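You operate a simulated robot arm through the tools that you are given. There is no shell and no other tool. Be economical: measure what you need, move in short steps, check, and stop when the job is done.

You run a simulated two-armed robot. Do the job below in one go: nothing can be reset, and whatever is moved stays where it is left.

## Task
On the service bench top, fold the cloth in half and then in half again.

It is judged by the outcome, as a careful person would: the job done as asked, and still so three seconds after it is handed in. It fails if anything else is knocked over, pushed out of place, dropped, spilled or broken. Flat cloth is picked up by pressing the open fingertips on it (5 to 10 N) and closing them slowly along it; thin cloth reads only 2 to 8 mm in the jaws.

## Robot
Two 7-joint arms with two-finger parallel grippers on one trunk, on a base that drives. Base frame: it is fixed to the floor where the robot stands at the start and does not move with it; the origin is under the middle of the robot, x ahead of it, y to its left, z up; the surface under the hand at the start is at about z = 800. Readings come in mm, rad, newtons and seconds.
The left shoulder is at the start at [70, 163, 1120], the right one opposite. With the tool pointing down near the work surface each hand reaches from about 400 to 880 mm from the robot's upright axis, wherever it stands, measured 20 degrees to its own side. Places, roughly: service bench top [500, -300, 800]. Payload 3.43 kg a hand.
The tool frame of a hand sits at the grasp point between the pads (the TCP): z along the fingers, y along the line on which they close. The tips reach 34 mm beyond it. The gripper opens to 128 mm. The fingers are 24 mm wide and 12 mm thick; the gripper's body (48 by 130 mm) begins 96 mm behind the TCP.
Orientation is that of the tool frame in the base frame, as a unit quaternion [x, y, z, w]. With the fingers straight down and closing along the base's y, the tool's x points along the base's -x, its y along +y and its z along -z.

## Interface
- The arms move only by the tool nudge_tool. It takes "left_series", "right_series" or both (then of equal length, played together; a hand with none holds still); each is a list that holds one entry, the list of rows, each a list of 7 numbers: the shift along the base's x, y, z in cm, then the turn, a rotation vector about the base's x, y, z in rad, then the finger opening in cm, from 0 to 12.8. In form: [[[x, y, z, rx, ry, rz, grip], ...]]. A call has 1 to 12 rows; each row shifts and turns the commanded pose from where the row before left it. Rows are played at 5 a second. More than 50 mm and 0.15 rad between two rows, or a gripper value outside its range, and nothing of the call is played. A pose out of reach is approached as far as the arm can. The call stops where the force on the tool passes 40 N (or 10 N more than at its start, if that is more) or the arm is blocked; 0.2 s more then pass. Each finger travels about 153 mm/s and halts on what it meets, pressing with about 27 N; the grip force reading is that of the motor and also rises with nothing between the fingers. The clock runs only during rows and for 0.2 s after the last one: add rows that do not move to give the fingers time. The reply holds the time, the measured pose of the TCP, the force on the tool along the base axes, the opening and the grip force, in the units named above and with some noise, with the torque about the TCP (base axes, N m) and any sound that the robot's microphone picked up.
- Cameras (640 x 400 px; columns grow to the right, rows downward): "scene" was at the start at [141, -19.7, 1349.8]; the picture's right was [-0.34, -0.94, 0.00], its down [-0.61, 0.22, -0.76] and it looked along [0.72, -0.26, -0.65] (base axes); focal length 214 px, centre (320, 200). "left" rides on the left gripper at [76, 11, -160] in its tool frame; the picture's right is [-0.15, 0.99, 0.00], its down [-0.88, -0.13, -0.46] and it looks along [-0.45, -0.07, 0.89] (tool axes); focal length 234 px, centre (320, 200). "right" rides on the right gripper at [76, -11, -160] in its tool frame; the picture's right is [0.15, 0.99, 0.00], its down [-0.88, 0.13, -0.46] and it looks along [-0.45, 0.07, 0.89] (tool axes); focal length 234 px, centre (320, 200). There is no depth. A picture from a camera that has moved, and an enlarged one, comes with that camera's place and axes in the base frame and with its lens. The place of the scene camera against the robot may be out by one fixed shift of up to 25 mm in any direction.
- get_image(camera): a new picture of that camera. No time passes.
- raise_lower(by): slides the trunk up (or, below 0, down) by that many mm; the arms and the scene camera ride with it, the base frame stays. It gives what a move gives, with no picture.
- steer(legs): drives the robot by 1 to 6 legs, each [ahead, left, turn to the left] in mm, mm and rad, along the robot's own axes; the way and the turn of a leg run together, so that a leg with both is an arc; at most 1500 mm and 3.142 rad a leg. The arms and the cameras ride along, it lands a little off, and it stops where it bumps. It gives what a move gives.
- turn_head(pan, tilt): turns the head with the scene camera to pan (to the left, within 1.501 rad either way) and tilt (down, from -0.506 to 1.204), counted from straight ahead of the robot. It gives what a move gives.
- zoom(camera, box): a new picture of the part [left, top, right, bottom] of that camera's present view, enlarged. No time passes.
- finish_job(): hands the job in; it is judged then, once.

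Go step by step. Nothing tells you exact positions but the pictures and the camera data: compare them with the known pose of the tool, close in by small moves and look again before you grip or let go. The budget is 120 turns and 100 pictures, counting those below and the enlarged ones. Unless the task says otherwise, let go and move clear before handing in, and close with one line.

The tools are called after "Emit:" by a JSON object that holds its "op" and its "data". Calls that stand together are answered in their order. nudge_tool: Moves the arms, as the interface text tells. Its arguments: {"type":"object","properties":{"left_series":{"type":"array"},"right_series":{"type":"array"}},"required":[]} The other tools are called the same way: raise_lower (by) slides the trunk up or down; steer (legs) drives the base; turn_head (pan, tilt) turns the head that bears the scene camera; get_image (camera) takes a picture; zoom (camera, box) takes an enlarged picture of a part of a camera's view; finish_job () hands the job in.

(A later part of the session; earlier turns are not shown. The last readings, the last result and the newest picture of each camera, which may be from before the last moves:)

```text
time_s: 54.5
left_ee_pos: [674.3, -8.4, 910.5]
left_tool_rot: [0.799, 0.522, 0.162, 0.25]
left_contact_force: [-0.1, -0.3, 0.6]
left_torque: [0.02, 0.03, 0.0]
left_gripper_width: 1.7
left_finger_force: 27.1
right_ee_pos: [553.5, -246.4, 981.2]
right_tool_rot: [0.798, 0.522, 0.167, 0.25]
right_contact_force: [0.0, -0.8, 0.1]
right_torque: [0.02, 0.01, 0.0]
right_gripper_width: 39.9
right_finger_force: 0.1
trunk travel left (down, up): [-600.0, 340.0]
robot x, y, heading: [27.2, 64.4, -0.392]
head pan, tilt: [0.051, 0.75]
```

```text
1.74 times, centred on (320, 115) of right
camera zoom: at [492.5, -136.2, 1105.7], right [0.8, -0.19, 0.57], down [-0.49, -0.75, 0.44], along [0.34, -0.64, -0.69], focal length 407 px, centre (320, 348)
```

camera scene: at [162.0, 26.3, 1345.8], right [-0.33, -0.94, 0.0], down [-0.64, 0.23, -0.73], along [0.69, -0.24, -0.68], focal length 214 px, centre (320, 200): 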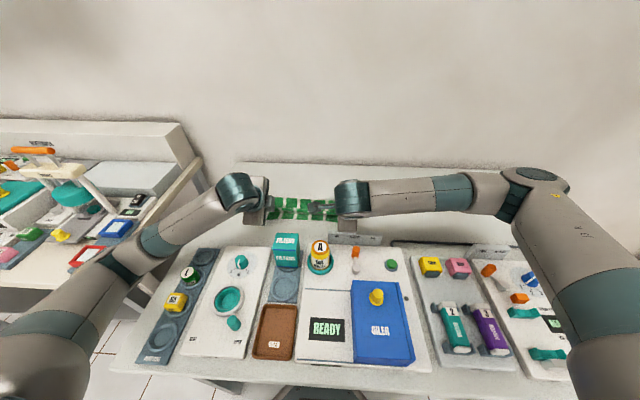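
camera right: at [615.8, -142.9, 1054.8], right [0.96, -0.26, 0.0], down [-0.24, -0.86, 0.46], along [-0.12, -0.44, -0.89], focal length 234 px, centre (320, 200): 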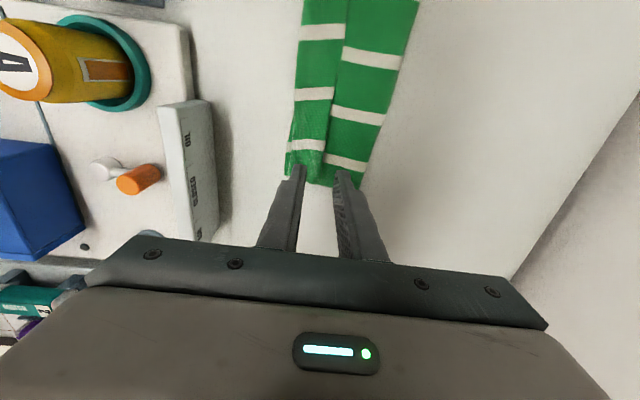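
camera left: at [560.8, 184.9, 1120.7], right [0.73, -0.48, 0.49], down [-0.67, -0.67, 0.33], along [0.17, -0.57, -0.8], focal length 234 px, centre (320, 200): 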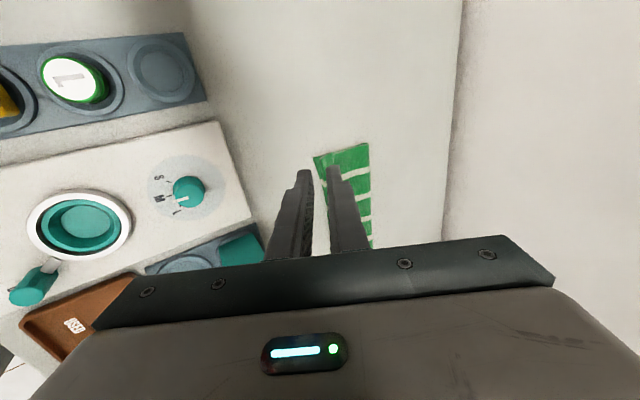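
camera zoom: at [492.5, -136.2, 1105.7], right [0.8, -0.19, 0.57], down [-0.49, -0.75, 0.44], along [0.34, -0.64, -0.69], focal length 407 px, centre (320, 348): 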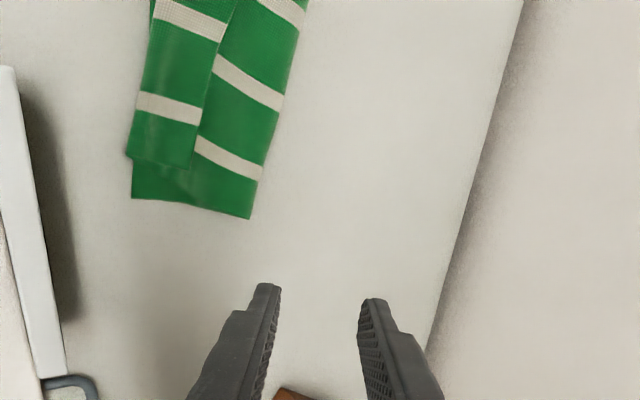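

The left corner is held properly, but the right hem is still doubled. I'll raise the left corner above the crease so the free edge pulls taut and lifts in mid-air, where the right hand can pinch just the edge.

Emit:
{"op": "nudge_tool", "data": {"left_series": [[[1.19, -0.52, 0.9, 0.02, 0.046, 0, 0], [1.19, -0.52, 0.9, 0.02, 0.046, 0, 0], [1.19, -0.52, 0.9, 0.02, 0.046, 0, 0], [1.19, -0.52, 0.9, 0.02, 0.046, 0, 0], [0, 0, 0, 0, 0, 0, 0]]], "right_series": [[[0, 0, 0, 0.02, 0.046, 0, 3], [0, 0, 0, 0.04, 0.092, 0, 3], [0, 0, 0, 0.04, 0.092, 0, 3], [0, 0, 0, 0.04, 0.092, 0, 3], [0, 0, 0, 0, 0, 0, 3]]]}}

Emit:
{"op": "zoom", "data": {"camera": "scene", "box": [230, 140, 390, 260]}}

Emit:
{"op": "get_image", "data": {"camera": "right"}}

```text
time_s: 55.6
left_ee_pos: [721.5, -29.6, 946.3]
left_tool_rot: [0.82, 0.536, 0.108, 0.167]
left_contact_force: [-0.1, 0.9, 0.0]
left_torque: [0.03, -0.02, 0.01]
left_gripper_width: 1.8
left_finger_force: 26.9
right_ee_pos: [555.2, -245.9, 981.9]
right_tool_rot: [0.83, 0.543, 0.072, 0.107]
right_contact_force: [-0.8, 0.5, 0.1]
right_torque: [-0.03, -0.03, 0.0]
right_gripper_width: 30.0
right_finger_force: 0.0
trunk travel left (down, up): [-600.0, 340.0]
robot x, y, heading: [28.7, 59.7, -0.393]
head pan, tilt: [0.051, 0.75]
```

```text
3.33 times, centred on (310, 200) of scene
camera zoom: at [161.5, 26.8, 1345.9], right [-0.33, -0.94, 0.0], down [-0.64, 0.23, -0.73], along [0.69, -0.24, -0.68], focal length 715 px, centre (353, 200)
```

zoom: 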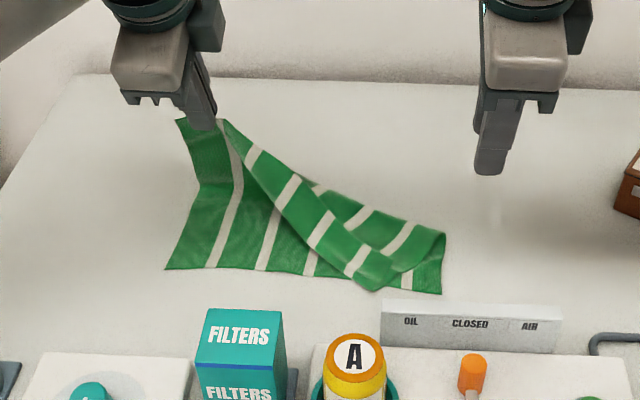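

```text
34 pictures are left
camera right: at [538.2, -155.5, 1133.1], right [0.93, -0.25, 0.25], down [-0.35, -0.81, 0.47], along [0.09, -0.53, -0.84], focal length 234 px, centre (320, 200)
```

right: 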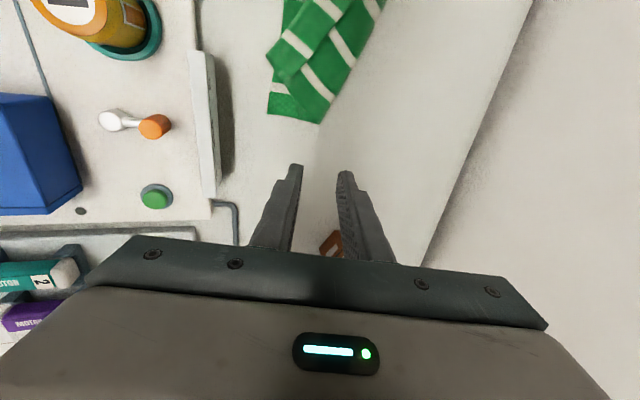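

The free edge now runs diagonally down from the left hand. I'll bring the right hand over its middle, far enough from the left hand, and look.

Emit:
{"op": "nudge_tool", "data": {"right_series": [[[0.9, 1.7, -1.2, 0.052, 0.119, 0, 4], [0.9, 1.7, -1.2, 0.052, 0.119, 0, 4], [0.9, 1.7, -1.2, 0, 0, 0, 4], [0.9, 1.7, -1.2, 0, 0, 0, 4], [0.9, 1.7, -1.2, 0, 0, 0, 4], [0.9, 1.7, -1.2, 0, 0, 0, 4], [0, 0, 0, 0, 0, 0, 4]]]}}

Emit:
{"op": "zoom", "data": {"camera": "right", "box": [200, 40, 440, 230]}}

```text
time_s: 57.2
left_ee_pos: [722.0, -30.6, 944.9]
left_tool_rot: [0.82, 0.536, 0.109, 0.167]
left_contact_force: [0.2, 0.6, -0.1]
left_torque: [0.0, -0.02, 0.0]
left_gripper_width: 1.8
left_finger_force: 27.2
right_ee_pos: [607.9, -143.6, 910.4]
right_tool_rot: [0.838, 0.546, 0.001, -0.001]
right_contact_force: [-0.1, 0.0, 0.7]
right_torque: [0.0, -0.04, 0.0]
right_gripper_width: 39.9
right_finger_force: 0.0
trunk travel left (down, up): [-600.0, 340.0]
robot x, y, heading: [25.8, 64.8, -0.389]
head pan, tilt: [0.051, 0.75]
```

```text
2.11 times, centred on (320, 135) of right
camera zoom: at [629.5, -70.4, 1069.8], right [0.96, -0.26, 0.0], down [-0.24, -0.86, 0.45], along [-0.12, -0.44, -0.89], focal length 493 px, centre (320, 337)
```

zoom: 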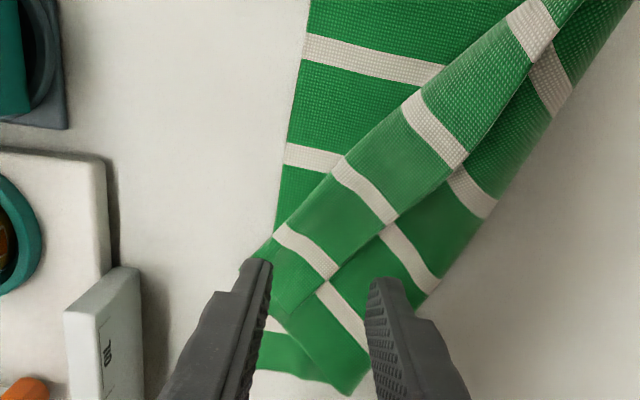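

I can see the free edge of the flap crossing diagonally. I'll turn the right hand about 0.6 rad so it closes across that edge, and position it over the edge.

Emit:
{"op": "nudge_tool", "data": {"right_series": [[[0.88, 0.02, -0.6, 0, 0, -0.1, 4], [0.88, 0.02, -0.6, 0, 0, -0.1, 4], [0.88, 0.02, -0.6, 0, 0, -0.1, 3.5], [0.88, 0.02, -0.6, 0, 0, -0.1, 3], [0.88, 0.02, -0.6, 0, 0, -0.1, 3], [0.88, 0.02, -0.6, 0, 0, -0.1, 3], [0, 0, 0, 0, 0, 0, 3]]]}}

Emit:
{"op": "zoom", "data": {"camera": "right", "box": [200, 40, 440, 230]}}

```text
time_s: 58.9
left_ee_pos: [722.2, -30.5, 944.8]
left_tool_rot: [0.821, 0.536, 0.108, 0.168]
left_contact_force: [-0.4, -0.1, 0.2]
left_torque: [-0.04, -0.01, -0.02]
left_gripper_width: 1.5
left_finger_force: 26.8
right_ee_pos: [662.4, -141.9, 873.5]
right_tool_rot: [0.962, 0.273, 0.002, -0.001]
right_contact_force: [-0.1, 1.1, -0.3]
right_torque: [-0.01, 0.0, -0.03]
right_gripper_width: 30.2
right_finger_force: 0.1
trunk travel left (down, up): [-600.0, 340.0]
robot x, y, heading: [26.0, 63.4, -0.393]
head pan, tilt: [0.051, 0.75]
```

```text
2.11 times, centred on (320, 135) of right
camera zoom: at [720.4, -92.3, 1033.0], right [0.65, -0.76, 0.0], down [-0.68, -0.58, 0.45], along [-0.35, -0.29, -0.89], focal length 493 px, centre (320, 337)
```

zoom: 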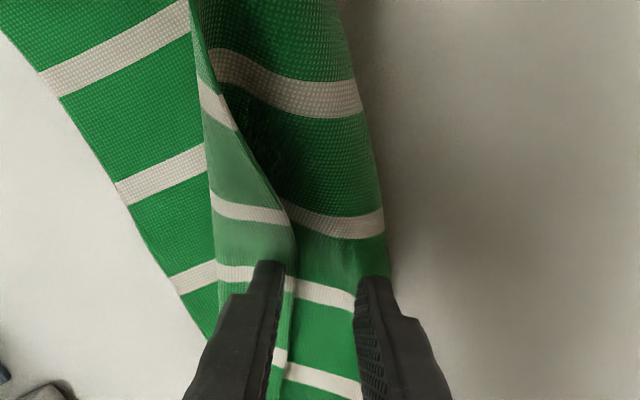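

The free edge lies between the open fingers. I'll shift a bit toward it, lower and close.

Emit:
{"op": "nudge_tool", "data": {"right_series": [[[-0.33, 0.38, -0.6, 0, 0, 0, 3], [0, 0, -0.7, 0, 0, 0, 3], [0, 0, -0.7, 0, 0, 0, 3], [0, 0, 0, 0, 0, 0, 2.4], [0, 0, 0, 0, 0, 0, 1.8], [0, 0, 0, 0, 0, 0, 1.2], [0, 0, 0, 0, 0, 0, 0.6], [0, 0, 0, 0, 0, 0, 0], [0, 0, 0, 0, 0, 0, 0]]]}}

Emit:
{"op": "zoom", "data": {"camera": "right", "box": [200, 40, 440, 230]}}

```text
time_s: 60.9
left_ee_pos: [722.6, -29.1, 945.3]
left_tool_rot: [0.821, 0.535, 0.109, 0.168]
left_contact_force: [-0.3, 0.1, 0.1]
left_torque: [-0.01, -0.04, 0.0]
left_gripper_width: 1.8
left_finger_force: 26.7
right_ee_pos: [656.6, -138.8, 853.3]
right_tool_rot: [0.962, 0.274, 0.002, -0.001]
right_contact_force: [-0.4, 0.3, -0.2]
right_torque: [0.03, 0.0, -0.02]
right_gripper_width: 1.0
right_finger_force: 26.8
trunk travel left (down, up): [-600.0, 340.0]
robot x, y, heading: [25.5, 63.1, -0.389]
head pan, tilt: [0.051, 0.75]
```

```text
2.11 times, centred on (320, 135) of right
camera zoom: at [716.7, -89.2, 1012.9], right [0.65, -0.76, 0.0], down [-0.68, -0.58, 0.45], along [-0.35, -0.29, -0.89], focal length 493 px, centre (320, 337)
```

zoom: 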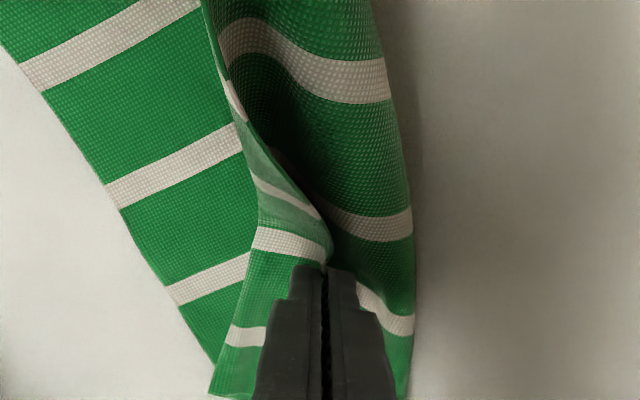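

The right holds a single layer of the free edge (1.0 mm), about 160 mm from the left grip. I'll lift it to the left hand's height so the rest of the edge hangs free.

Emit:
{"op": "nudge_tool", "data": {"right_series": [[[0.0, -0.3, 1.4, 0, 0, 0, 0], [0.22, -0.68, 1.4, 0, 0, 0.1, 0], [0.22, -0.68, 1.4, 0, 0, 0.1, 0], [0.22, -0.68, 1.4, 0, 0, 0.1, 0], [0.22, -0.68, 1.4, 0, 0, 0.1, 0], [0.22, -0.68, 1.4, 0, 0, 0.1, 0], [0.22, -0.4, 0, 0, 0, 0.1, 0], [0, 0, 0, 0, 0, 0, 0]]]}}

Emit:
{"op": "zoom", "data": {"camera": "scene", "box": [230, 140, 390, 260]}}

```text
time_s: 62.6
left_ee_pos: [722.4, -29.9, 944.5]
left_tool_rot: [0.821, 0.536, 0.108, 0.168]
left_contact_force: [0.0, -0.4, -0.2]
left_torque: [-0.02, -0.05, -0.01]
left_gripper_width: 1.8
left_finger_force: 26.8
right_ee_pos: [671.0, -179.3, 937.6]
right_tool_rot: [0.837, 0.547, 0.002, -0.002]
right_contact_force: [0.1, -0.3, -0.1]
right_torque: [-0.03, -0.02, 0.01]
right_gripper_width: 0.0
right_finger_force: 27.2
trunk travel left (down, up): [-600.0, 340.0]
robot x, y, heading: [25.5, 61.9, -0.388]
head pan, tilt: [0.051, 0.75]
```

```text
3.33 times, centred on (310, 200) of scene
camera zoom: at [161.8, 26.6, 1345.8], right [-0.33, -0.94, 0.0], down [-0.64, 0.23, -0.73], along [0.69, -0.24, -0.68], focal length 715 px, centre (353, 200)
```

zoom: 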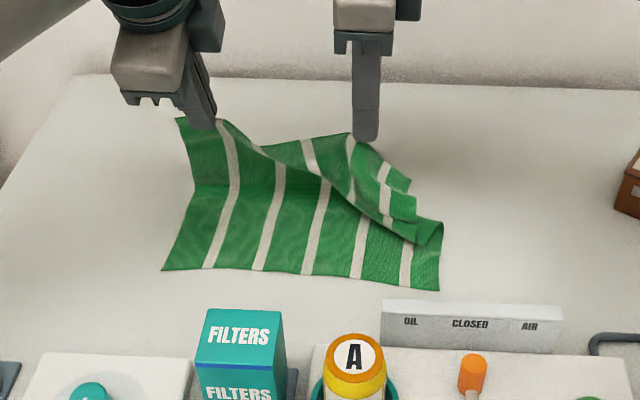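

The free edge is now up in the air at both grips. I'll carry both hands toward the near side, keeping the height at first, and check how the right corner trails.

Emit:
{"op": "nudge_tool", "data": {"left_series": [[[-1.28, 0.56, 0, -0.012, -0.027, 0, 0], [-1.28, 0.56, 0, -0.012, -0.027, 0, 0], [-1.28, 0.56, -0.5, -0.012, -0.027, 0, 0], [-1.28, 0.56, -0.5, -0.012, -0.027, 0, 0], [-1.28, 0.56, -1, -0.012, -0.027, 0, 0], [0, 0, 0, 0, 0, 0, 0]]], "right_series": [[[-1.28, 0.56, 0, -0.04, -0.092, 0, 0], [-1.28, 0.56, 0, -0.04, -0.092, 0, 0], [-1.28, 0.56, -0.5, -0.04, -0.092, 0, 0], [-1.28, 0.56, -0.5, -0.04, -0.092, 0, 0], [-1.28, 0.56, -1, -0.04, -0.092, 0, 0], [0, 0, 0, 0, 0, 0, 0]]]}}

Emit:
{"op": "get_image", "data": {"camera": "right"}}

Emit:
{"op": "zoom", "data": {"camera": "scene", "box": [230, 140, 390, 260]}}

```text
time_s: 64.0
left_ee_pos: [657.3, -2.7, 924.6]
left_tool_rot: [0.805, 0.527, 0.148, 0.229]
left_contact_force: [0.1, -0.1, 0.0]
left_torque: [0.01, 0.01, 0.02]
left_gripper_width: 1.8
left_finger_force: 27.0
right_ee_pos: [607.1, -151.8, 916.7]
right_tool_rot: [0.811, 0.53, 0.139, 0.207]
right_contact_force: [0.6, 0.0, 0.1]
right_torque: [0.01, -0.02, 0.0]
right_gripper_width: 0.1
right_finger_force: 27.4
trunk travel left (down, up): [-600.0, 340.0]
robot x, y, heading: [26.7, 63.9, -0.388]
head pan, tilt: [0.051, 0.75]
```

```text
29 pictures are left
camera right: at [558.6, -48.1, 1051.9], right [0.85, -0.22, 0.48], down [-0.45, -0.77, 0.46], along [0.27, -0.6, -0.75], focal length 234 px, centre (320, 200)
```

right: 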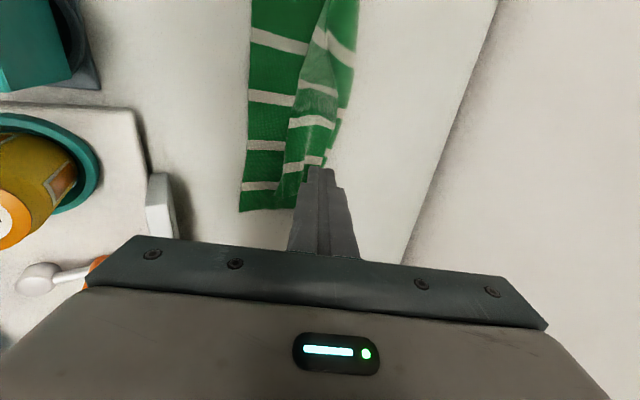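

```text
3.33 times, centred on (310, 200) of scene
camera zoom: at [162.1, 26.2, 1345.8], right [-0.33, -0.94, 0.0], down [-0.64, 0.23, -0.73], along [0.69, -0.24, -0.68], focal length 715 px, centre (353, 200)
```

zoom: 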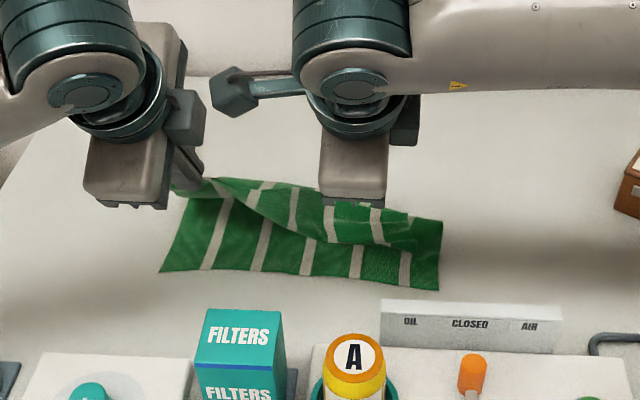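

The right grip slipped off. Patching the hem isn't working, so I'll unfold back to flat: the left carries its corner back to the far side while the right moves clear. Then I'll re-grip at the very edge, with the far fingers outside the cloth, so no hem forms.

Emit:
{"op": "nudge_tool", "data": {"left_series": [[[2.93, -1.28, 1, 0.032, 0.0725, 0, 0], [2.93, -1.28, 1, 0.032, 0.0725, 0, 0], [2.93, -1.28, 0, 0.032, 0.0725, 0, 0], [2.93, -1.28, -1.5, 0.032, 0.0725, 0, 0], [2.93, -1.28, -2.5, 0.032, 0.0725, 0, 0], [2.93, -1.28, -2.8, 0.032, 0.0725, 0, 0], [2.93, -1.28, -2.8, 0.032, 0.0725, 0, 0], [0, 0, 0, 0, 0, 0, 0]]], "right_series": [[[-0.5, -1.5, 1.5, 0, 0, 0, 2], [-0.5, -1.5, 1.5, 0, 0, 0, 2], [-0.5, -1.5, 1.5, 0.03, 0.07, 0, 2], [-0.5, -1.5, 1.5, 0.03, 0.07, 0, 2], [0, -1.5, 0, 0.03, 0.07, 0, 2], [0, -1.5, 0, 0.03, 0.07, 0, 2], [0, -1.5, 0, 0.03, 0.07, 0, 2], [0, 0, 0, 0.03, 0.07, 0, 2]]]}}

Emit:
{"op": "zoom", "data": {"camera": "scene", "box": [230, 140, 390, 260]}}

```text
time_s: 65.8
left_ee_pos: [866.1, -88.5, 846.3]
left_tool_rot: [0.838, 0.546, -0.004, -0.002]
left_contact_force: [1.3, 1.5, -1.1]
left_torque: [-0.11, 0.05, -0.02]
left_gripper_width: 1.8
left_finger_force: 26.9
right_ee_pos: [590.3, -252.0, 975.7]
right_tool_rot: [0.837, 0.547, 0.01, 0.018]
right_contact_force: [0.4, 0.5, 0.6]
right_torque: [-0.12, 0.06, -0.03]
right_gripper_width: 19.9
right_finger_force: 0.0
trunk travel left (down, up): [-600.0, 340.0]
robot x, y, heading: [27.3, 66.2, -0.393]
head pan, tilt: [0.051, 0.75]
```

```text
3.33 times, centred on (310, 200) of scene
camera zoom: at [166.6, 31.5, 1345.5], right [-0.33, -0.94, 0.01], down [-0.65, 0.22, -0.73], along [0.69, -0.25, -0.68], focal length 715 px, centre (353, 200)
```

zoom: 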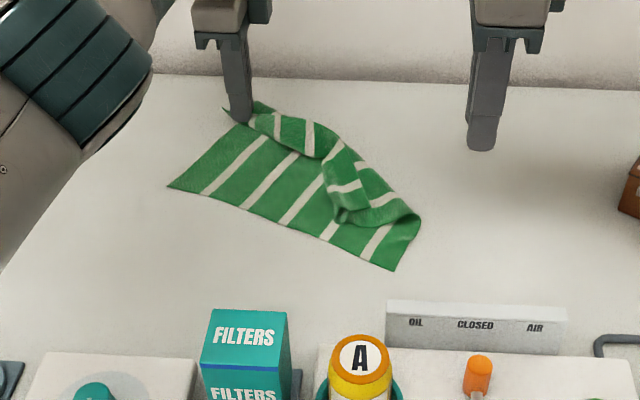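

The whole cloth shifted and turned somewhat, but it is mostly open; only the far-right part is rolled over. I'll bring the right hand over that rolled corner to see it.

Emit:
{"op": "nudge_tool", "data": {"right_series": [[[1.7, 2.0, -1.6, 0, 0, 0, 3], [1.7, 2.0, -1.6, 0, 0, 0, 3], [1.7, 2.0, -1.6, 0, 0, 0, 3], [1.7, 2.0, -1.6, 0, 0, 0, 3], [1.4, 2.2, -1.6, 0, 0, 0, 3], [0, 0, 0, 0, 0, 0, 3]]]}}

Emit:
{"op": "get_image", "data": {"camera": "right"}}

```text
time_s: 67.2
left_ee_pos: [862.0, -94.1, 849.2]
left_tool_rot: [0.837, 0.547, -0.002, -0.002]
left_contact_force: [0.6, -1.0, -0.1]
left_torque: [-0.02, 0.0, -0.02]
left_gripper_width: 2.1
left_finger_force: 27.1
right_ee_pos: [669.6, -155.8, 896.9]
right_tool_rot: [0.837, 0.546, 0.012, 0.017]
right_contact_force: [0.3, 0.3, 0.6]
right_torque: [-0.01, -0.02, 0.0]
right_gripper_width: 30.1
right_finger_force: 0.1
trunk travel left (down, up): [-600.0, 340.0]
robot x, y, heading: [23.3, 64.0, -0.387]
head pan, tilt: [0.051, 0.75]
```

```text
26 pictures are left
camera right: at [683.4, -78.6, 1056.2], right [0.96, -0.26, 0.04], down [-0.25, -0.85, 0.46], along [-0.08, -0.45, -0.89], focal length 234 px, centre (320, 200)
```

right: 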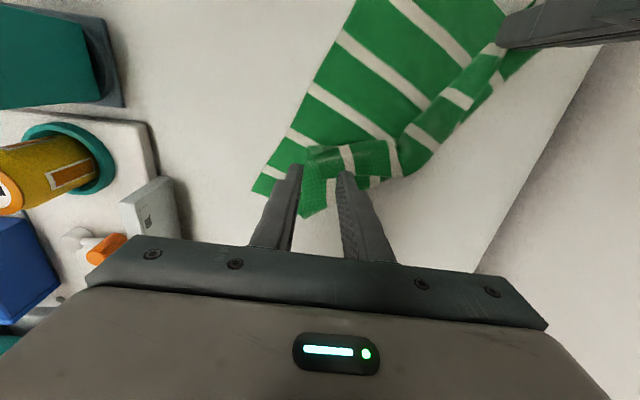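

The rolled part is a small bundle around (665..720, -160). I'll turn the right hand to close across it and straddle it without pressing on the layer beneath.

Emit:
{"op": "nudge_tool", "data": {"right_series": [[[0.1, -0.04, -0.4, 0, 0, 0.141, 4], [0.1, -0.04, -0.4, 0, 0, 0.141, 5], [0.1, -0.04, -0.4, 0, 0, 0.141, 6], [0.1, -0.04, -0.4, 0, 0, 0.141, 6], [0.1, -0.04, -0.4, 0, 0, 0.141, 6], [0.1, -0.04, -0.4, 0, 0, 0.141, 6], [0.1, -0.04, -0.4, 0, 0, 0.141, 6], [0.1, -0.04, -0.4, 0, 0, 0.141, 6], [0.1, -0.04, -0.4, 0, 0, 0.141, 6], [0.1, -0.04, 0, 0, 0, 0.141, 6], [0.1, -0.04, 0, 0, 0, 0.141, 6], [0, 0, 0, 0, 0, 0, 6]]]}}

Emit:
{"op": "zoom", "data": {"camera": "right", "box": [160, 40, 480, 240]}}

```text
time_s: 69.8
left_ee_pos: [863.0, -92.7, 848.7]
left_tool_rot: [0.837, 0.547, -0.001, -0.002]
left_contact_force: [-0.8, -0.8, -0.7]
left_torque: [-0.02, 0.0, -0.01]
left_gripper_width: 1.9
left_finger_force: 26.9
right_ee_pos: [679.8, -159.2, 861.0]
right_tool_rot: [0.215, 0.976, 0.023, 0.004]
right_contact_force: [-0.2, -0.6, 0.3]
right_torque: [-0.04, -0.04, 0.02]
right_gripper_width: 60.2
right_finger_force: 0.0
trunk travel left (down, up): [-600.0, 340.0]
robot x, y, heading: [23.0, 66.5, -0.393]
head pan, tilt: [0.051, 0.75]
```

```text
2.00 times, centred on (320, 140) of right
camera zoom: at [604.7, -143.8, 1020.1], right [0.28, 0.96, 0.04], down [0.85, -0.27, 0.46], along [0.45, -0.09, -0.89], focal length 468 px, centre (320, 320)
```

zoom: 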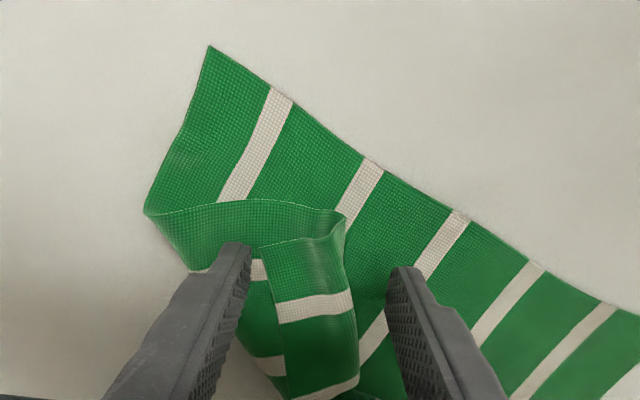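

Now it's clear: the far-right corner is doubled over in a bundle between the fingers. I'll lower to just above the layer beneath, pinch the whole bundle and lift.

Emit:
{"op": "nudge_tool", "data": {"right_series": [[[0.2, -0.1, -0.8, 0, 0, 0, 6], [0.2, -0.1, -0.8, 0, 0, 0, 6], [0.1, 0, -0.3, 0, 0, 0, 6], [0, 0, 0, 0, 0, 0, 4], [0, 0, 0, 0, 0, 0, 3], [0, 0, 0, 0, 0, 0, 2], [0, 0, 0, 0, 0, 0, 1], [0, 0, 0, 0, 0, 0, 0], [0, 0, 0, 0, 0, 0, 0], [0, 0, 1.5, 0, 0, 0, 0], [0, 0, 2.5, 0, 0, 0, 0], [0, 0, 2.5, 0, 0, 0, 0]]]}}

Emit:
{"op": "zoom", "data": {"camera": "right", "box": [160, 40, 480, 240]}}

```text
time_s: 72.5
left_ee_pos: [862.3, -91.8, 849.6]
left_tool_rot: [0.837, 0.547, -0.003, -0.002]
left_contact_force: [-0.3, -0.4, 0.7]
left_torque: [-0.05, -0.05, 0.0]
left_gripper_width: 1.6
left_finger_force: 27.0
right_ee_pos: [685.3, -160.5, 907.3]
right_tool_rot: [0.214, 0.977, 0.022, 0.005]
right_contact_force: [1.0, 0.0, -0.4]
right_torque: [0.01, -0.02, 0.0]
right_gripper_width: 2.7
right_finger_force: 26.9
trunk travel left (down, up): [-600.0, 340.0]
robot x, y, heading: [30.6, 62.8, -0.39]
head pan, tilt: [0.051, 0.75]
```

```text
2.00 times, centred on (320, 140) of right
camera zoom: at [610.0, -145.1, 1066.6], right [0.28, 0.96, 0.04], down [0.85, -0.27, 0.46], along [0.45, -0.09, -0.89], focal length 468 px, centre (320, 320)
```

zoom: 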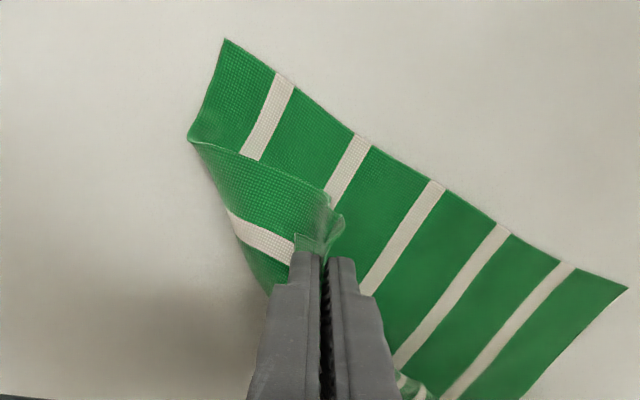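

The right now holds the far-right corner region and the left the far-left. I'll lift both so the cloth hangs as a flat sheet from its edge, then lay and fold it from there.

Emit:
{"op": "nudge_tool", "data": {"left_series": [[[-1.09, 0.64, 2.68, 0, 0, 0, 0], [-1.09, 0.64, 2.68, 0, 0, 0, 0], [-1.09, 0.64, 2.68, 0, 0, 0, 0], [-1.09, 0.64, 2.68, 0, 0, 0, 0], [-1.09, 0.64, 2.68, 0, 0, 0, 0], [-1.09, 0.64, 2.68, 0, 0, 0, 0], [-1.09, 0.64, 2.68, 0, 0, 0, 0], [-1.09, 0.64, 2.68, 0, 0, 0, 0], [-1.09, 0.64, 2.68, 0, 0, 0, 0], [0, 0, 0, 0, 0, 0, 0], [0, 0, 0, 0, 0, 0, 0]]], "right_series": [[[-0.19, -1.04, 2.03, 0, 0, 0, 0], [-0.19, -1.04, 2.03, 0, 0, 0, 0], [-0.19, -1.04, 2.03, 0, 0, 0, 0], [-0.19, -1.04, 2.03, 0, 0, 0, 0], [-0.19, -1.04, 2.03, 0, 0, 0, 0], [-0.19, -1.04, 2.03, 0, 0, 0, 0], [-0.19, -1.04, 2.03, 0, 0, 0, 0], [-0.19, -1.04, 2.03, 0, 0, 0, 0], [-0.19, -1.04, 2.03, 0, 0, 0, 0], [0, 0, 0, 0, 0, 0, 0], [0, 0, 0, 0, 0, 0, 0]]]}}

Emit:
{"op": "get_image", "data": {"camera": "scene"}}

```text
time_s: 74.8
left_ee_pos: [765.3, -34.9, 1089.4]
left_tool_rot: [0.838, 0.546, -0.002, -0.001]
left_contact_force: [-6.0, -18.3, 0.0]
left_torque: [-0.62, 0.23, 0.04]
left_gripper_width: 2.1
left_finger_force: 27.7
right_ee_pos: [669.2, -253.0, 1089.9]
right_tool_rot: [0.213, 0.977, 0.023, 0.005]
right_contact_force: [6.2, 18.1, -0.6]
right_torque: [0.58, -0.17, 0.36]
right_gripper_width: 3.4
right_finger_force: 26.7
trunk travel left (down, up): [-600.0, 340.0]
robot x, y, heading: [25.3, 62.7, -0.389]
head pan, tilt: [0.051, 0.75]
```

```text
23 pictures are left
camera scene: at [161.7, 26.6, 1345.9], right [-0.33, -0.94, 0.0], down [-0.64, 0.23, -0.73], along [0.69, -0.24, -0.68], focal length 214 px, centre (320, 200)
```

scene: 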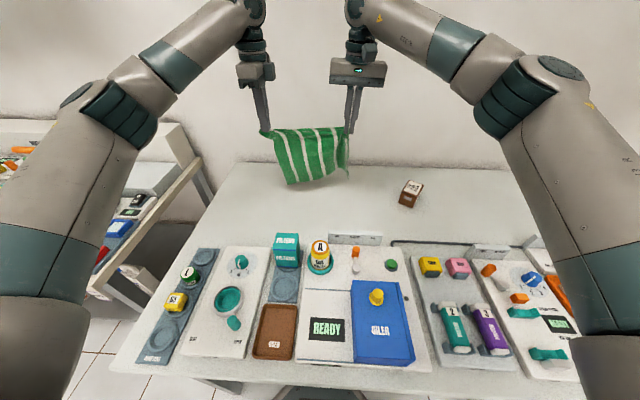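

The cloth hangs as a sheet, stretched at 18 N. I'll ease the spacing and zoom in on it.

Emit:
{"op": "nudge_tool", "data": {"left_series": [[[-0.2, -0.46, 0, 0, 0, 0, 0], [-0.2, -0.46, 0, 0, 0, 0, 0], [0, 0, 0, 0, 0, 0, 0], [0, 0, 0, 0, 0, 0, 0]]], "right_series": [[[0.2, 0.46, 0, 0, 0, 0, 0], [0.2, 0.46, 0, 0, 0, 0, 0], [0, 0, 0, 0, 0, 0, 0], [0, 0, 0, 0, 0, 0, 0]]]}}

Emit:
{"op": "zoom", "data": {"camera": "scene", "box": [230, 100, 390, 200]}}

```text
time_s: 75.8
left_ee_pos: [761.1, -42.5, 1089.9]
left_tool_rot: [0.836, 0.548, -0.001, -0.002]
left_contact_force: [-1.4, -1.9, 0.3]
left_torque: [-0.05, 0.05, -0.03]
left_gripper_width: 1.7
left_finger_force: 27.1
right_ee_pos: [671.8, -246.4, 1089.0]
right_tool_rot: [0.215, 0.976, 0.021, 0.004]
right_contact_force: [1.1, 2.2, 0.1]
right_torque: [0.06, -0.05, 0.02]
right_gripper_width: 2.7
right_finger_force: 26.2
trunk travel left (down, up): [-600.0, 340.0]
robot x, y, heading: [24.5, 61.7, -0.389]
head pan, tilt: [0.051, 0.75]
```

```text
4.00 times, centred on (310, 150) of scene
camera zoom: at [162.0, 26.5, 1345.8], right [-0.33, -0.94, 0.0], down [-0.64, 0.23, -0.73], along [0.69, -0.24, -0.68], focal length 858 px, centre (360, 400)
```

zoom: 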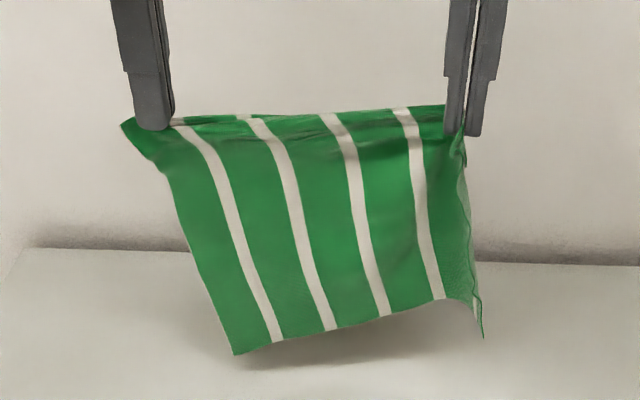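

The sheet hangs well, with only the right strip slightly curled. I'll move it toward the near side so its lower edge is over the near-edge line, then lay the lower half down while moving away.

Emit:
{"op": "nudge_tool", "data": {"left_series": [[[-1.5, 0.66, 0, 0, 0, 0, 0], [-1.5, 0.66, 0, 0, 0, 0, 0], [-1.5, 0.66, 0, 0, 0, 0, 0], [-1.5, 0.66, 0, 0, 0, 0, 0], [-1.5, 0.66, 0, 0, 0, 0, 0], [-1.5, 0.66, 0, 0, 0, 0, 0], [0, 0, 0, 0, 0, 0, 0], [0, 0, -0.5, 0, 0, 0, 0], [0, 0, -0.5, 0, 0, 0, 0], [0, 0, -0.5, 0, 0, 0, 0], [0, 0, 0, 0, 0, 0, 0]]], "right_series": [[[-1.5, 0.66, 0, 0, 0, 0, 0], [-1.5, 0.66, 0, 0, 0, 0, 0], [-1.5, 0.66, 0, 0, 0, 0, 0], [-1.5, 0.66, 0, 0, 0, 0, 0], [-1.5, 0.66, 0, 0, 0, 0, 0], [-1.5, 0.66, 0, 0, 0, 0, 0], [0, 0, 0, 0, 0, 0, 0], [0, 0, -0.5, 0, 0, 0, 0], [0, 0, -0.5, 0, 0, 0, 0], [0, 0, -0.5, 0, 0, 0, 0], [0, 0, 0, 0, 0, 0, 0]]]}}

Emit:
{"op": "zoom", "data": {"camera": "scene", "box": [210, 110, 402, 270]}}

```text
time_s: 78.2
left_ee_pos: [670.3, -3.4, 1075.7]
left_tool_rot: [0.838, 0.546, -0.001, -0.002]
left_contact_force: [-1.2, -1.4, -1.1]
left_torque: [-0.05, -0.02, -0.01]
left_gripper_width: 1.9
left_finger_force: 26.6
right_ee_pos: [582.4, -205.9, 1075.5]
right_tool_rot: [0.214, 0.977, 0.022, 0.004]
right_contact_force: [-0.7, 0.9, 0.2]
right_torque: [0.02, -0.03, 0.04]
right_gripper_width: 2.8
right_finger_force: 27.3
trunk travel left (down, up): [-600.0, 340.0]
robot x, y, heading: [25.9, 66.0, -0.394]
head pan, tilt: [0.051, 0.75]
```

```text
2.50 times, centred on (306, 190) of scene
camera zoom: at [161.7, 26.6, 1345.9], right [-0.33, -0.94, 0.0], down [-0.64, 0.23, -0.73], along [0.69, -0.24, -0.68], focal length 536 px, centre (355, 225)
```

zoom: 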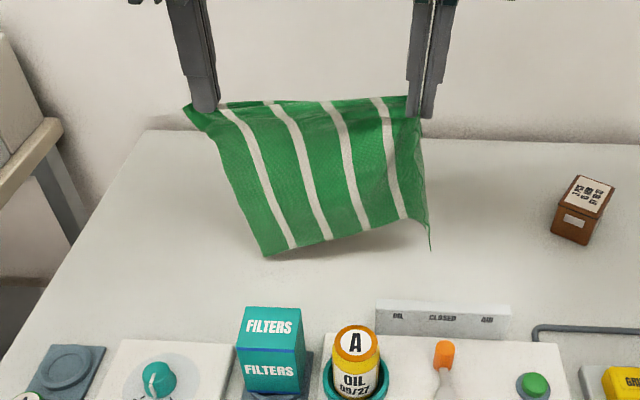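

Now I lay the lower half: down and away together.

Emit:
{"op": "nudge_tool", "data": {"left_series": [[[0, 0, -0.7, 0, 0, 0, 0], [0.3, -0.13, -1.0, 0, 0, 0, 0], [1.1, -0.48, -1.2, 0, 0, 0, 0], [1.1, -0.48, -1.2, 0, 0, 0, 0], [1.1, -0.48, -1.2, 0, 0, 0, 0], [1.1, -0.48, -1.2, 0, 0, 0, 0], [1.1, -0.48, -1.2, 0, 0, 0, 0], [1.1, -0.48, -1.2, 0, 0, 0, 0], [1.1, -0.48, -1.2, 0, 0, 0, 0], [1.1, -0.48, -1.2, 0, 0, 0, 0], [0, 0, 0, 0, 0, 0, 0]]], "right_series": [[[0, 0, -0.7, 0, 0, 0, 0], [0.3, -0.13, -1.0, 0, 0, 0, 0], [1.1, -0.48, -1.2, 0, 0, 0, 0], [1.1, -0.48, -1.2, 0, 0, 0, 0], [1.1, -0.48, -1.2, 0, 0, 0, 0], [1.1, -0.48, -1.2, 0, 0, 0, 0], [1.1, -0.48, -1.2, 0, 0, 0, 0], [1.1, -0.48, -1.2, 0, 0, 0, 0], [1.1, -0.48, -1.2, 0, 0, 0, 0], [1.1, -0.48, -1.2, 0, 0, 0, 0], [0, 0, 0, 0, 0, 0, 0]]]}}

Emit:
{"op": "zoom", "data": {"camera": "scene", "box": [210, 120, 402, 270]}}

```text
time_s: 80.7
left_ee_pos: [762.3, -42.6, 961.6]
left_tool_rot: [0.837, 0.547, -0.002, -0.001]
left_contact_force: [-0.7, -1.0, 0.3]
left_torque: [-0.08, 0.01, 0.02]
left_gripper_width: 2.0
left_finger_force: 26.7
right_ee_pos: [672.4, -246.0, 962.1]
right_tool_rot: [0.214, 0.977, 0.022, 0.004]
right_contact_force: [0.4, 2.1, 0.0]
right_torque: [0.03, 0.0, 0.01]
right_gripper_width: 2.4
right_finger_force: 27.1
trunk travel left (down, up): [-600.0, 340.0]
robot x, y, heading: [27.8, 63.4, -0.387]
head pan, tilt: [0.051, 0.75]
```

```text
2.67 times, centred on (306, 195) of scene
camera zoom: at [161.3, 26.8, 1345.9], right [-0.33, -0.94, 0.0], down [-0.64, 0.23, -0.73], along [0.69, -0.24, -0.68], focal length 572 px, centre (357, 213)
```

zoom: 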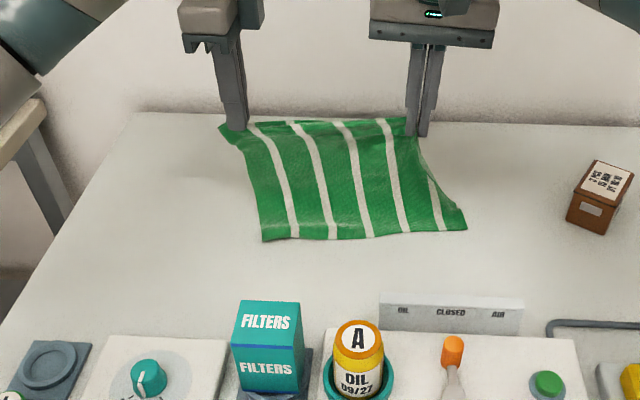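

Excellent: the lower half is laid flat and square, with its near edge about (680,-25) to (609,-292), and the upper half hangs. Now I'll swing the held edge back over to that near edge, tilting the hands.

Emit:
{"op": "nudge_tool", "data": {"left_series": [[[-1.45, -0.09, -0.5, -0.024, -0.09, 0, 0], [-1.65, -0.09, -0.8, -0.024, -0.09, 0, 0], [-1.75, -0.09, -1.4, -0.024, -0.09, 0, 0], [-1.65, -0.09, -2.0, -0.024, -0.09, 0, 0], [-1.45, -0.09, -2.4, -0.024, -0.09, 0, 0], [-1.07, -0.09, -2.4, -0.024, -0.09, 0, 0], [-0.68, -0.06, -2.0, -0.024, -0.09, 0, 0], [0, 0, 0, 0, 0, 0, 0]]], "right_series": [[[-0.96, -0.25, -0.5, -0.024, -0.09, 0, 0], [-1.09, -0.29, -0.8, -0.024, -0.09, 0, 0], [-1.15, -0.3, -1.4, -0.024, -0.09, 0, 0], [-1.09, -0.29, -2.0, -0.024, -0.09, 0, 0], [-0.96, -0.25, -2.4, -0.024, -0.09, 0, 0], [-0.7, -0.19, -2.4, -0.024, -0.09, 0, 0], [-0.45, -0.13, -2.0, -0.024, -0.09, 0, 0], [0, 0, 0, 0, 0, 0, 0]]]}}

Emit:
{"op": "zoom", "data": {"camera": "left", "box": [200, 80, 440, 230]}}

Emit:
{"op": "zoom", "data": {"camera": "right", "box": [160, 40, 480, 240]}}

```text
time_s: 82.5
left_ee_pos: [664.7, -48.0, 847.3]
left_tool_rot: [0.794, 0.518, 0.213, 0.238]
left_contact_force: [-0.4, -3.2, 0.4]
left_torque: [-0.06, 0.07, -0.05]
left_gripper_width: 2.0
left_finger_force: 27.5
right_ee_pos: [609.1, -262.5, 847.6]
right_tool_rot: [0.197, 0.925, 0.005, 0.324]
right_contact_force: [1.0, 2.7, -0.9]
right_torque: [0.0, -0.01, 0.02]
right_gripper_width: 2.6
right_finger_force: 26.9
trunk travel left (down, up): [-600.0, 340.0]
robot x, y, heading: [24.1, 65.2, -0.392]
head pan, tilt: [0.051, 0.75]
```

```text
2.67 times, centred on (320, 155) of left
camera zoom: at [609.0, 42.4, 986.9], right [0.66, -0.48, 0.58], down [-0.69, -0.7, 0.21], along [0.3, -0.53, -0.79], focal length 624 px, centre (320, 320)
```

zoom: 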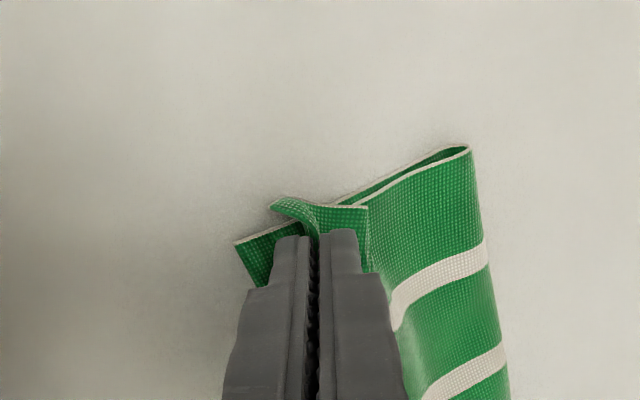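

```text
2.00 times, centred on (320, 140) of right
camera zoom: at [455.5, -225.8, 926.5], right [0.25, 0.97, 0.05], down [0.4, -0.15, 0.9], along [0.88, -0.21, -0.42], focal length 468 px, centre (320, 320)
```

zoom: 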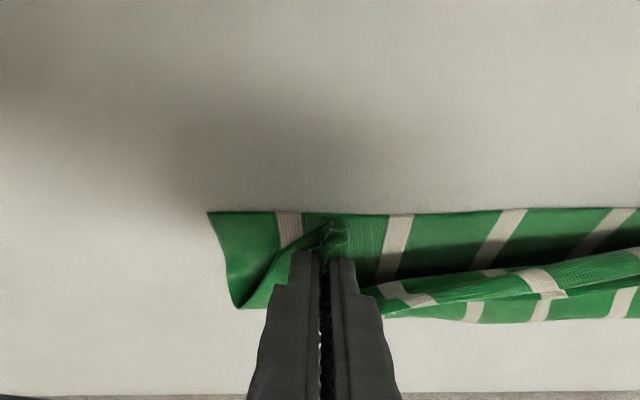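

The held edge is now right above the near edge. I'll lower onto it, open slightly and withdraw backward along the fingers.

Emit:
{"op": "nudge_tool", "data": {"left_series": [[[-0.4, 0.1, -0.4, 0, 0, 0, 0], [-0.4, 0.1, -0.4, 0, 0, 0, 0], [0, 0, 0, 0, 0, 0, 0], [-0.1, 0.03, 0.15, 0, 0, 0, 0.6], [-0.3, 0.08, 0.3, 0, 0, 0, 0.8], [-0.3, 0.08, 0.3, 0, 0, 0, 0.8], [-0.5, 0.13, 0.5, 0, 0, 0, 1.0], [-0.5, 0.13, 0.6, 0, 0, 0, 1.0], [-0.6, 0.16, 0.8, 0, 0, 0, 1.0], [-0.6, 0.16, 1, 0, 0, 0, 1.0], [0, 2, 3, 0, 0, 0, 1.0], [0, 3, 3, 0, 0, 0, 1.0]]], "right_series": [[[-0.4, 0.1, -0.4, 0, 0, 0, 0], [-0.4, 0.1, -0.4, 0, 0, 0, 0], [0, 0, 0, 0, 0, 0, 0], [-0.1, 0.03, 0.15, 0, 0, 0, 0.6], [-0.3, 0.08, 0.3, 0, 0, 0, 1.0], [-0.3, 0.08, 0.3, 0, 0, 0, 1.4], [-0.5, 0.13, 0.5, 0, 0, 0, 1.6], [-0.5, 0.13, 0.6, 0, 0, 0, 1.6], [-0.6, 0.16, 0.8, 0, 0, 0, 1.6], [-0.6, 0.16, 1, 0, 0, 0, 1.6], [0, -2, 3, 0, 0, 0, 1.6], [0, -3, 3, 0, 0, 0, 1.6]]]}}

Emit:
{"op": "zoom", "data": {"camera": "scene", "box": [230, 150, 390, 250]}}

```text
time_s: 85.0
left_ee_pos: [625.6, 10.2, 935.6]
left_tool_rot: [0.794, 0.518, 0.213, 0.237]
left_contact_force: [-0.7, 0.8, 0.2]
left_torque: [0.01, -0.02, 0.02]
left_gripper_width: 10.2
left_finger_force: 0.0
right_ee_pos: [570.8, -303.2, 937.7]
right_tool_rot: [0.197, 0.925, 0.007, 0.325]
right_contact_force: [0.0, 0.3, 0.7]
right_torque: [0.0, -0.05, 0.04]
right_gripper_width: 16.0
right_finger_force: 0.0
trunk travel left (down, up): [-600.0, 340.0]
robot x, y, heading: [28.3, 62.1, -0.388]
head pan, tilt: [0.051, 0.75]
```

```text
4.00 times, centred on (310, 200) of scene
camera zoom: at [160.5, 27.0, 1345.9], right [-0.33, -0.94, 0.0], down [-0.64, 0.23, -0.73], along [0.69, -0.24, -0.68], focal length 858 px, centre (360, 200)
```

zoom: 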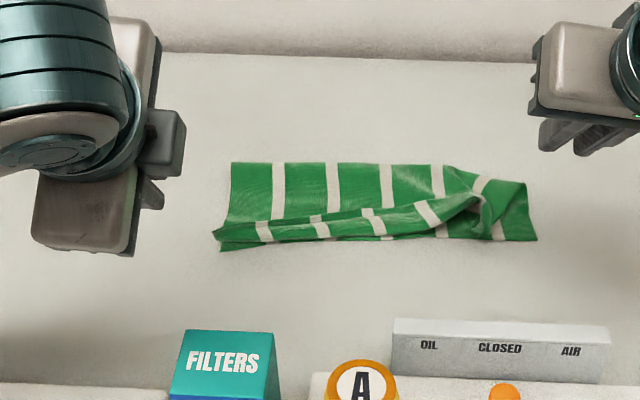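

The fold is nearly right. Only the far-right corner stayed bunched inward, around (642,-257). I'll bring the right hand, vertical, over it and look closely.

Emit:
{"op": "nudge_tool", "data": {"right_series": [[[0.97, 0.66, -0.6, 0.024, 0.09, 0, 3], [0.97, 0.66, -0.6, 0.024, 0.09, 0, 3], [0.97, 0.66, -0.6, 0.024, 0.09, 0, 3], [0.97, 0.66, -0.6, 0.024, 0.09, 0, 3], [0.97, 0.66, -0.6, 0.024, 0.09, 0, 3], [0.97, 0.66, -0.6, 0.024, 0.09, 0, 3], [0.97, 0.66, -0.6, 0.024, 0.09, 0, 3], [0, 0, 0, 0, 0, 0, 3]]]}}

Emit:
{"op": "zoom", "data": {"camera": "right", "box": [160, 40, 480, 240]}}

```text
time_s: 86.8
left_ee_pos: [626.7, 9.6, 935.9]
left_tool_rot: [0.794, 0.518, 0.213, 0.236]
left_contact_force: [-0.3, -0.4, -0.2]
left_torque: [0.03, 0.01, -0.02]
left_gripper_width: 10.1
left_finger_force: 0.1
right_ee_pos: [639.0, -258.1, 893.2]
right_tool_rot: [0.215, 0.976, 0.023, 0.004]
right_contact_force: [-0.4, -0.4, 0.3]
right_torque: [0.0, -0.01, 0.02]
right_gripper_width: 29.8
right_finger_force: 0.0
trunk travel left (down, up): [-600.0, 340.0]
robot x, y, heading: [25.2, 63.2, -0.39]
head pan, tilt: [0.051, 0.75]
```

```text
2.00 times, centred on (320, 140) of right
camera zoom: at [564.6, -241.8, 1052.8], right [0.28, 0.96, 0.04], down [0.85, -0.27, 0.46], along [0.45, -0.09, -0.89], focal length 468 px, centre (320, 320)
```

zoom: 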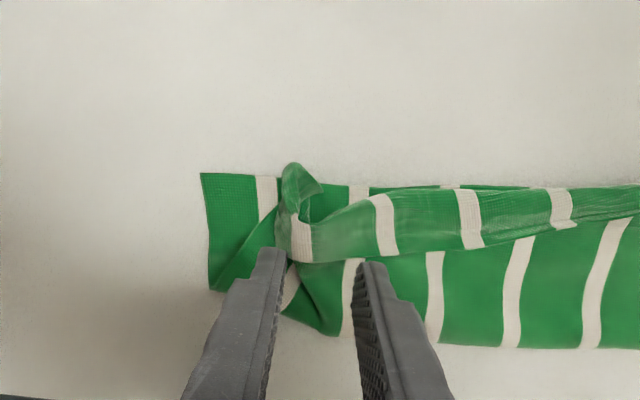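

The corner's end roll sits at about (619,-262) and should be about 48 mm further right. I'll pinch the roll, lift slightly and pull it out to the near-right corner at about (592,-302).

Emit:
{"op": "nudge_tool", "data": {"right_series": [[[-1.0, -0.2, -1.7, 0, 0, 0, 4], [-1.0, -0.2, -1.7, 0, 0, 0, 4], [0, 0, -1.6, 0, 0, 0, 4], [0, 0, 0, 0, 0, 0, 3], [0, 0, 0, 0, 0, 0, 2], [0, 0, 0, 0, 0, 0, 1], [0, 0, 0, 0, 0, 0, 0], [0, 0, 0, 0, 0, 0, 0], [0, 0, 1.2, 0, 0, 0, 0], [-0.1, -0.8, 0.3, 0, 0, 0, 0], [-0.1, -0.8, 0, 0, 0, 0, 0], [0, 0, 0, 0, 0, 0, 0]]]}}

Emit:
{"op": "zoom", "data": {"camera": "right", "box": [160, 40, 480, 240]}}

```text
time_s: 89.5
left_ee_pos: [629.1, 9.7, 935.2]
left_tool_rot: [0.793, 0.519, 0.212, 0.237]
left_contact_force: [-0.1, 0.3, -0.6]
left_torque: [0.01, -0.02, 0.01]
left_gripper_width: 10.2
left_finger_force: 0.1
right_ee_pos: [618.5, -277.2, 858.1]
right_tool_rot: [0.214, 0.976, 0.023, 0.004]
right_contact_force: [-0.1, -0.1, -0.6]
right_torque: [-0.01, 0.0, 0.0]
right_gripper_width: 4.1
right_finger_force: 26.3
trunk travel left (down, up): [-600.0, 340.0]
robot x, y, heading: [30.1, 64.1, -0.387]
head pan, tilt: [0.051, 0.75]
```

```text
2.00 times, centred on (320, 140) of right
camera zoom: at [542.7, -260.8, 1017.2], right [0.28, 0.96, 0.04], down [0.85, -0.27, 0.46], along [0.45, -0.09, -0.89], focal length 468 px, centre (320, 320)
```

zoom: 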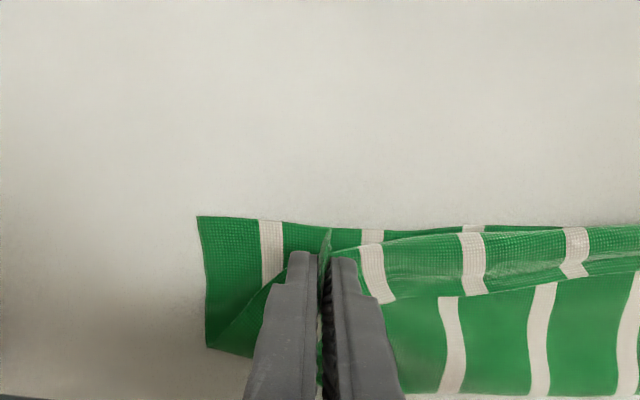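

It's holding. I'll pull it a further ~36 mm right and lower.

Emit:
{"op": "nudge_tool", "data": {"right_series": [[[-0.37, -0.83, 0, 0, 0, 0, 0], [-0.37, -0.83, 0, 0, 0, 0, 0], [-0.37, -0.83, 0, 0, 0, 0, 0], [-0.37, -0.83, -0.4, 0, 0, 0, 0], [-0.15, 0.04, -0.7, 0, 0, 0, 0], [0, 0, 0, 0, 0, 0, 0]]]}}

Emit:
{"op": "zoom", "data": {"camera": "right", "box": [160, 40, 480, 240]}}

```text
time_s: 90.8
left_ee_pos: [626.4, 10.6, 936.1]
left_tool_rot: [0.793, 0.52, 0.212, 0.237]
left_contact_force: [0.4, -0.1, -0.2]
left_torque: [0.0, -0.01, 0.03]
left_gripper_width: 10.1
left_finger_force: 0.1
right_ee_pos: [602.6, -310.3, 847.2]
right_tool_rot: [0.215, 0.976, 0.022, 0.004]
right_contact_force: [0.1, 0.3, 0.1]
right_torque: [0.01, -0.02, 0.03]
right_gripper_width: 3.9
right_finger_force: 26.6
trunk travel left (down, up): [-600.0, 340.0]
robot x, y, heading: [28.3, 64.2, -0.398]
head pan, tilt: [0.051, 0.75]
```

```text
2.00 times, centred on (320, 140) of right
camera zoom: at [526.3, -294.0, 1006.0], right [0.28, 0.96, 0.04], down [0.85, -0.27, 0.46], along [0.45, -0.09, -0.89], focal length 468 px, centre (320, 320)
```

zoom: 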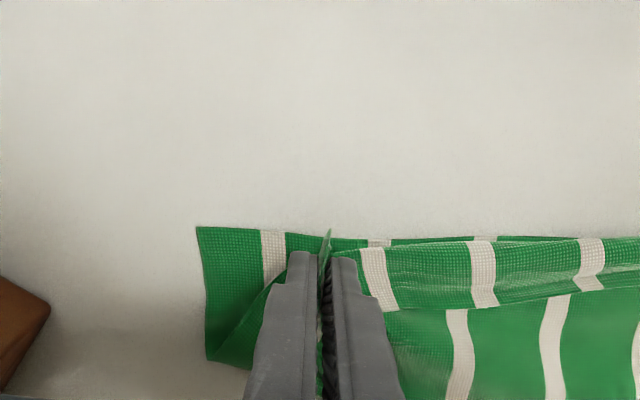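

The bottom layer was dragged along, so the grip caught it too. I'll release gently, rise and look.

Emit:
{"op": "nudge_tool", "data": {"right_series": [[[0, 0, -0.5, 0, 0, 0, 0], [0, 0, 0, 0, 0, 0, 1.5], [0, 0, 0, 0, 0, 0, 4], [0, 0, 1.5, 0, 0, 0, 4], [0, 0, 2.5, 0, 0, 0, 4], [0, 0, 1, 0, 0, 0, 4], [0, 0, 0, 0, 0, 0, 4]]]}}

Emit:
{"op": "zoom", "data": {"camera": "right", "box": [160, 40, 480, 240]}}

```text
time_s: 92.5
left_ee_pos: [627.6, 10.3, 935.3]
left_tool_rot: [0.794, 0.518, 0.212, 0.237]
left_contact_force: [0.0, 0.0, 0.3]
left_torque: [0.02, 0.0, -0.02]
left_gripper_width: 9.9
left_finger_force: 0.2
right_ee_pos: [601.2, -310.5, 891.6]
right_tool_rot: [0.215, 0.976, 0.022, 0.004]
right_contact_force: [0.1, 0.6, -0.5]
right_torque: [-0.01, -0.04, 0.01]
right_gripper_width: 40.1
right_finger_force: 0.1
trunk travel left (down, up): [-600.0, 340.0]
robot x, y, heading: [25.9, 66.7, -0.387]
head pan, tilt: [0.051, 0.75]
```

```text
2.00 times, centred on (320, 140) of right
camera zoom: at [526.4, -294.4, 1051.1], right [0.28, 0.96, 0.04], down [0.85, -0.27, 0.46], along [0.45, -0.09, -0.89], focal length 468 px, centre (320, 320)
```

zoom: 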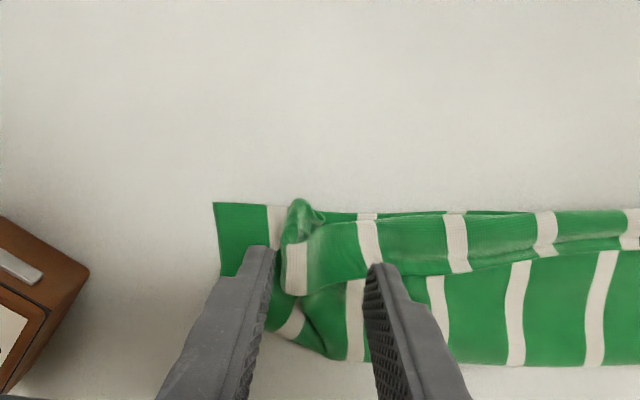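

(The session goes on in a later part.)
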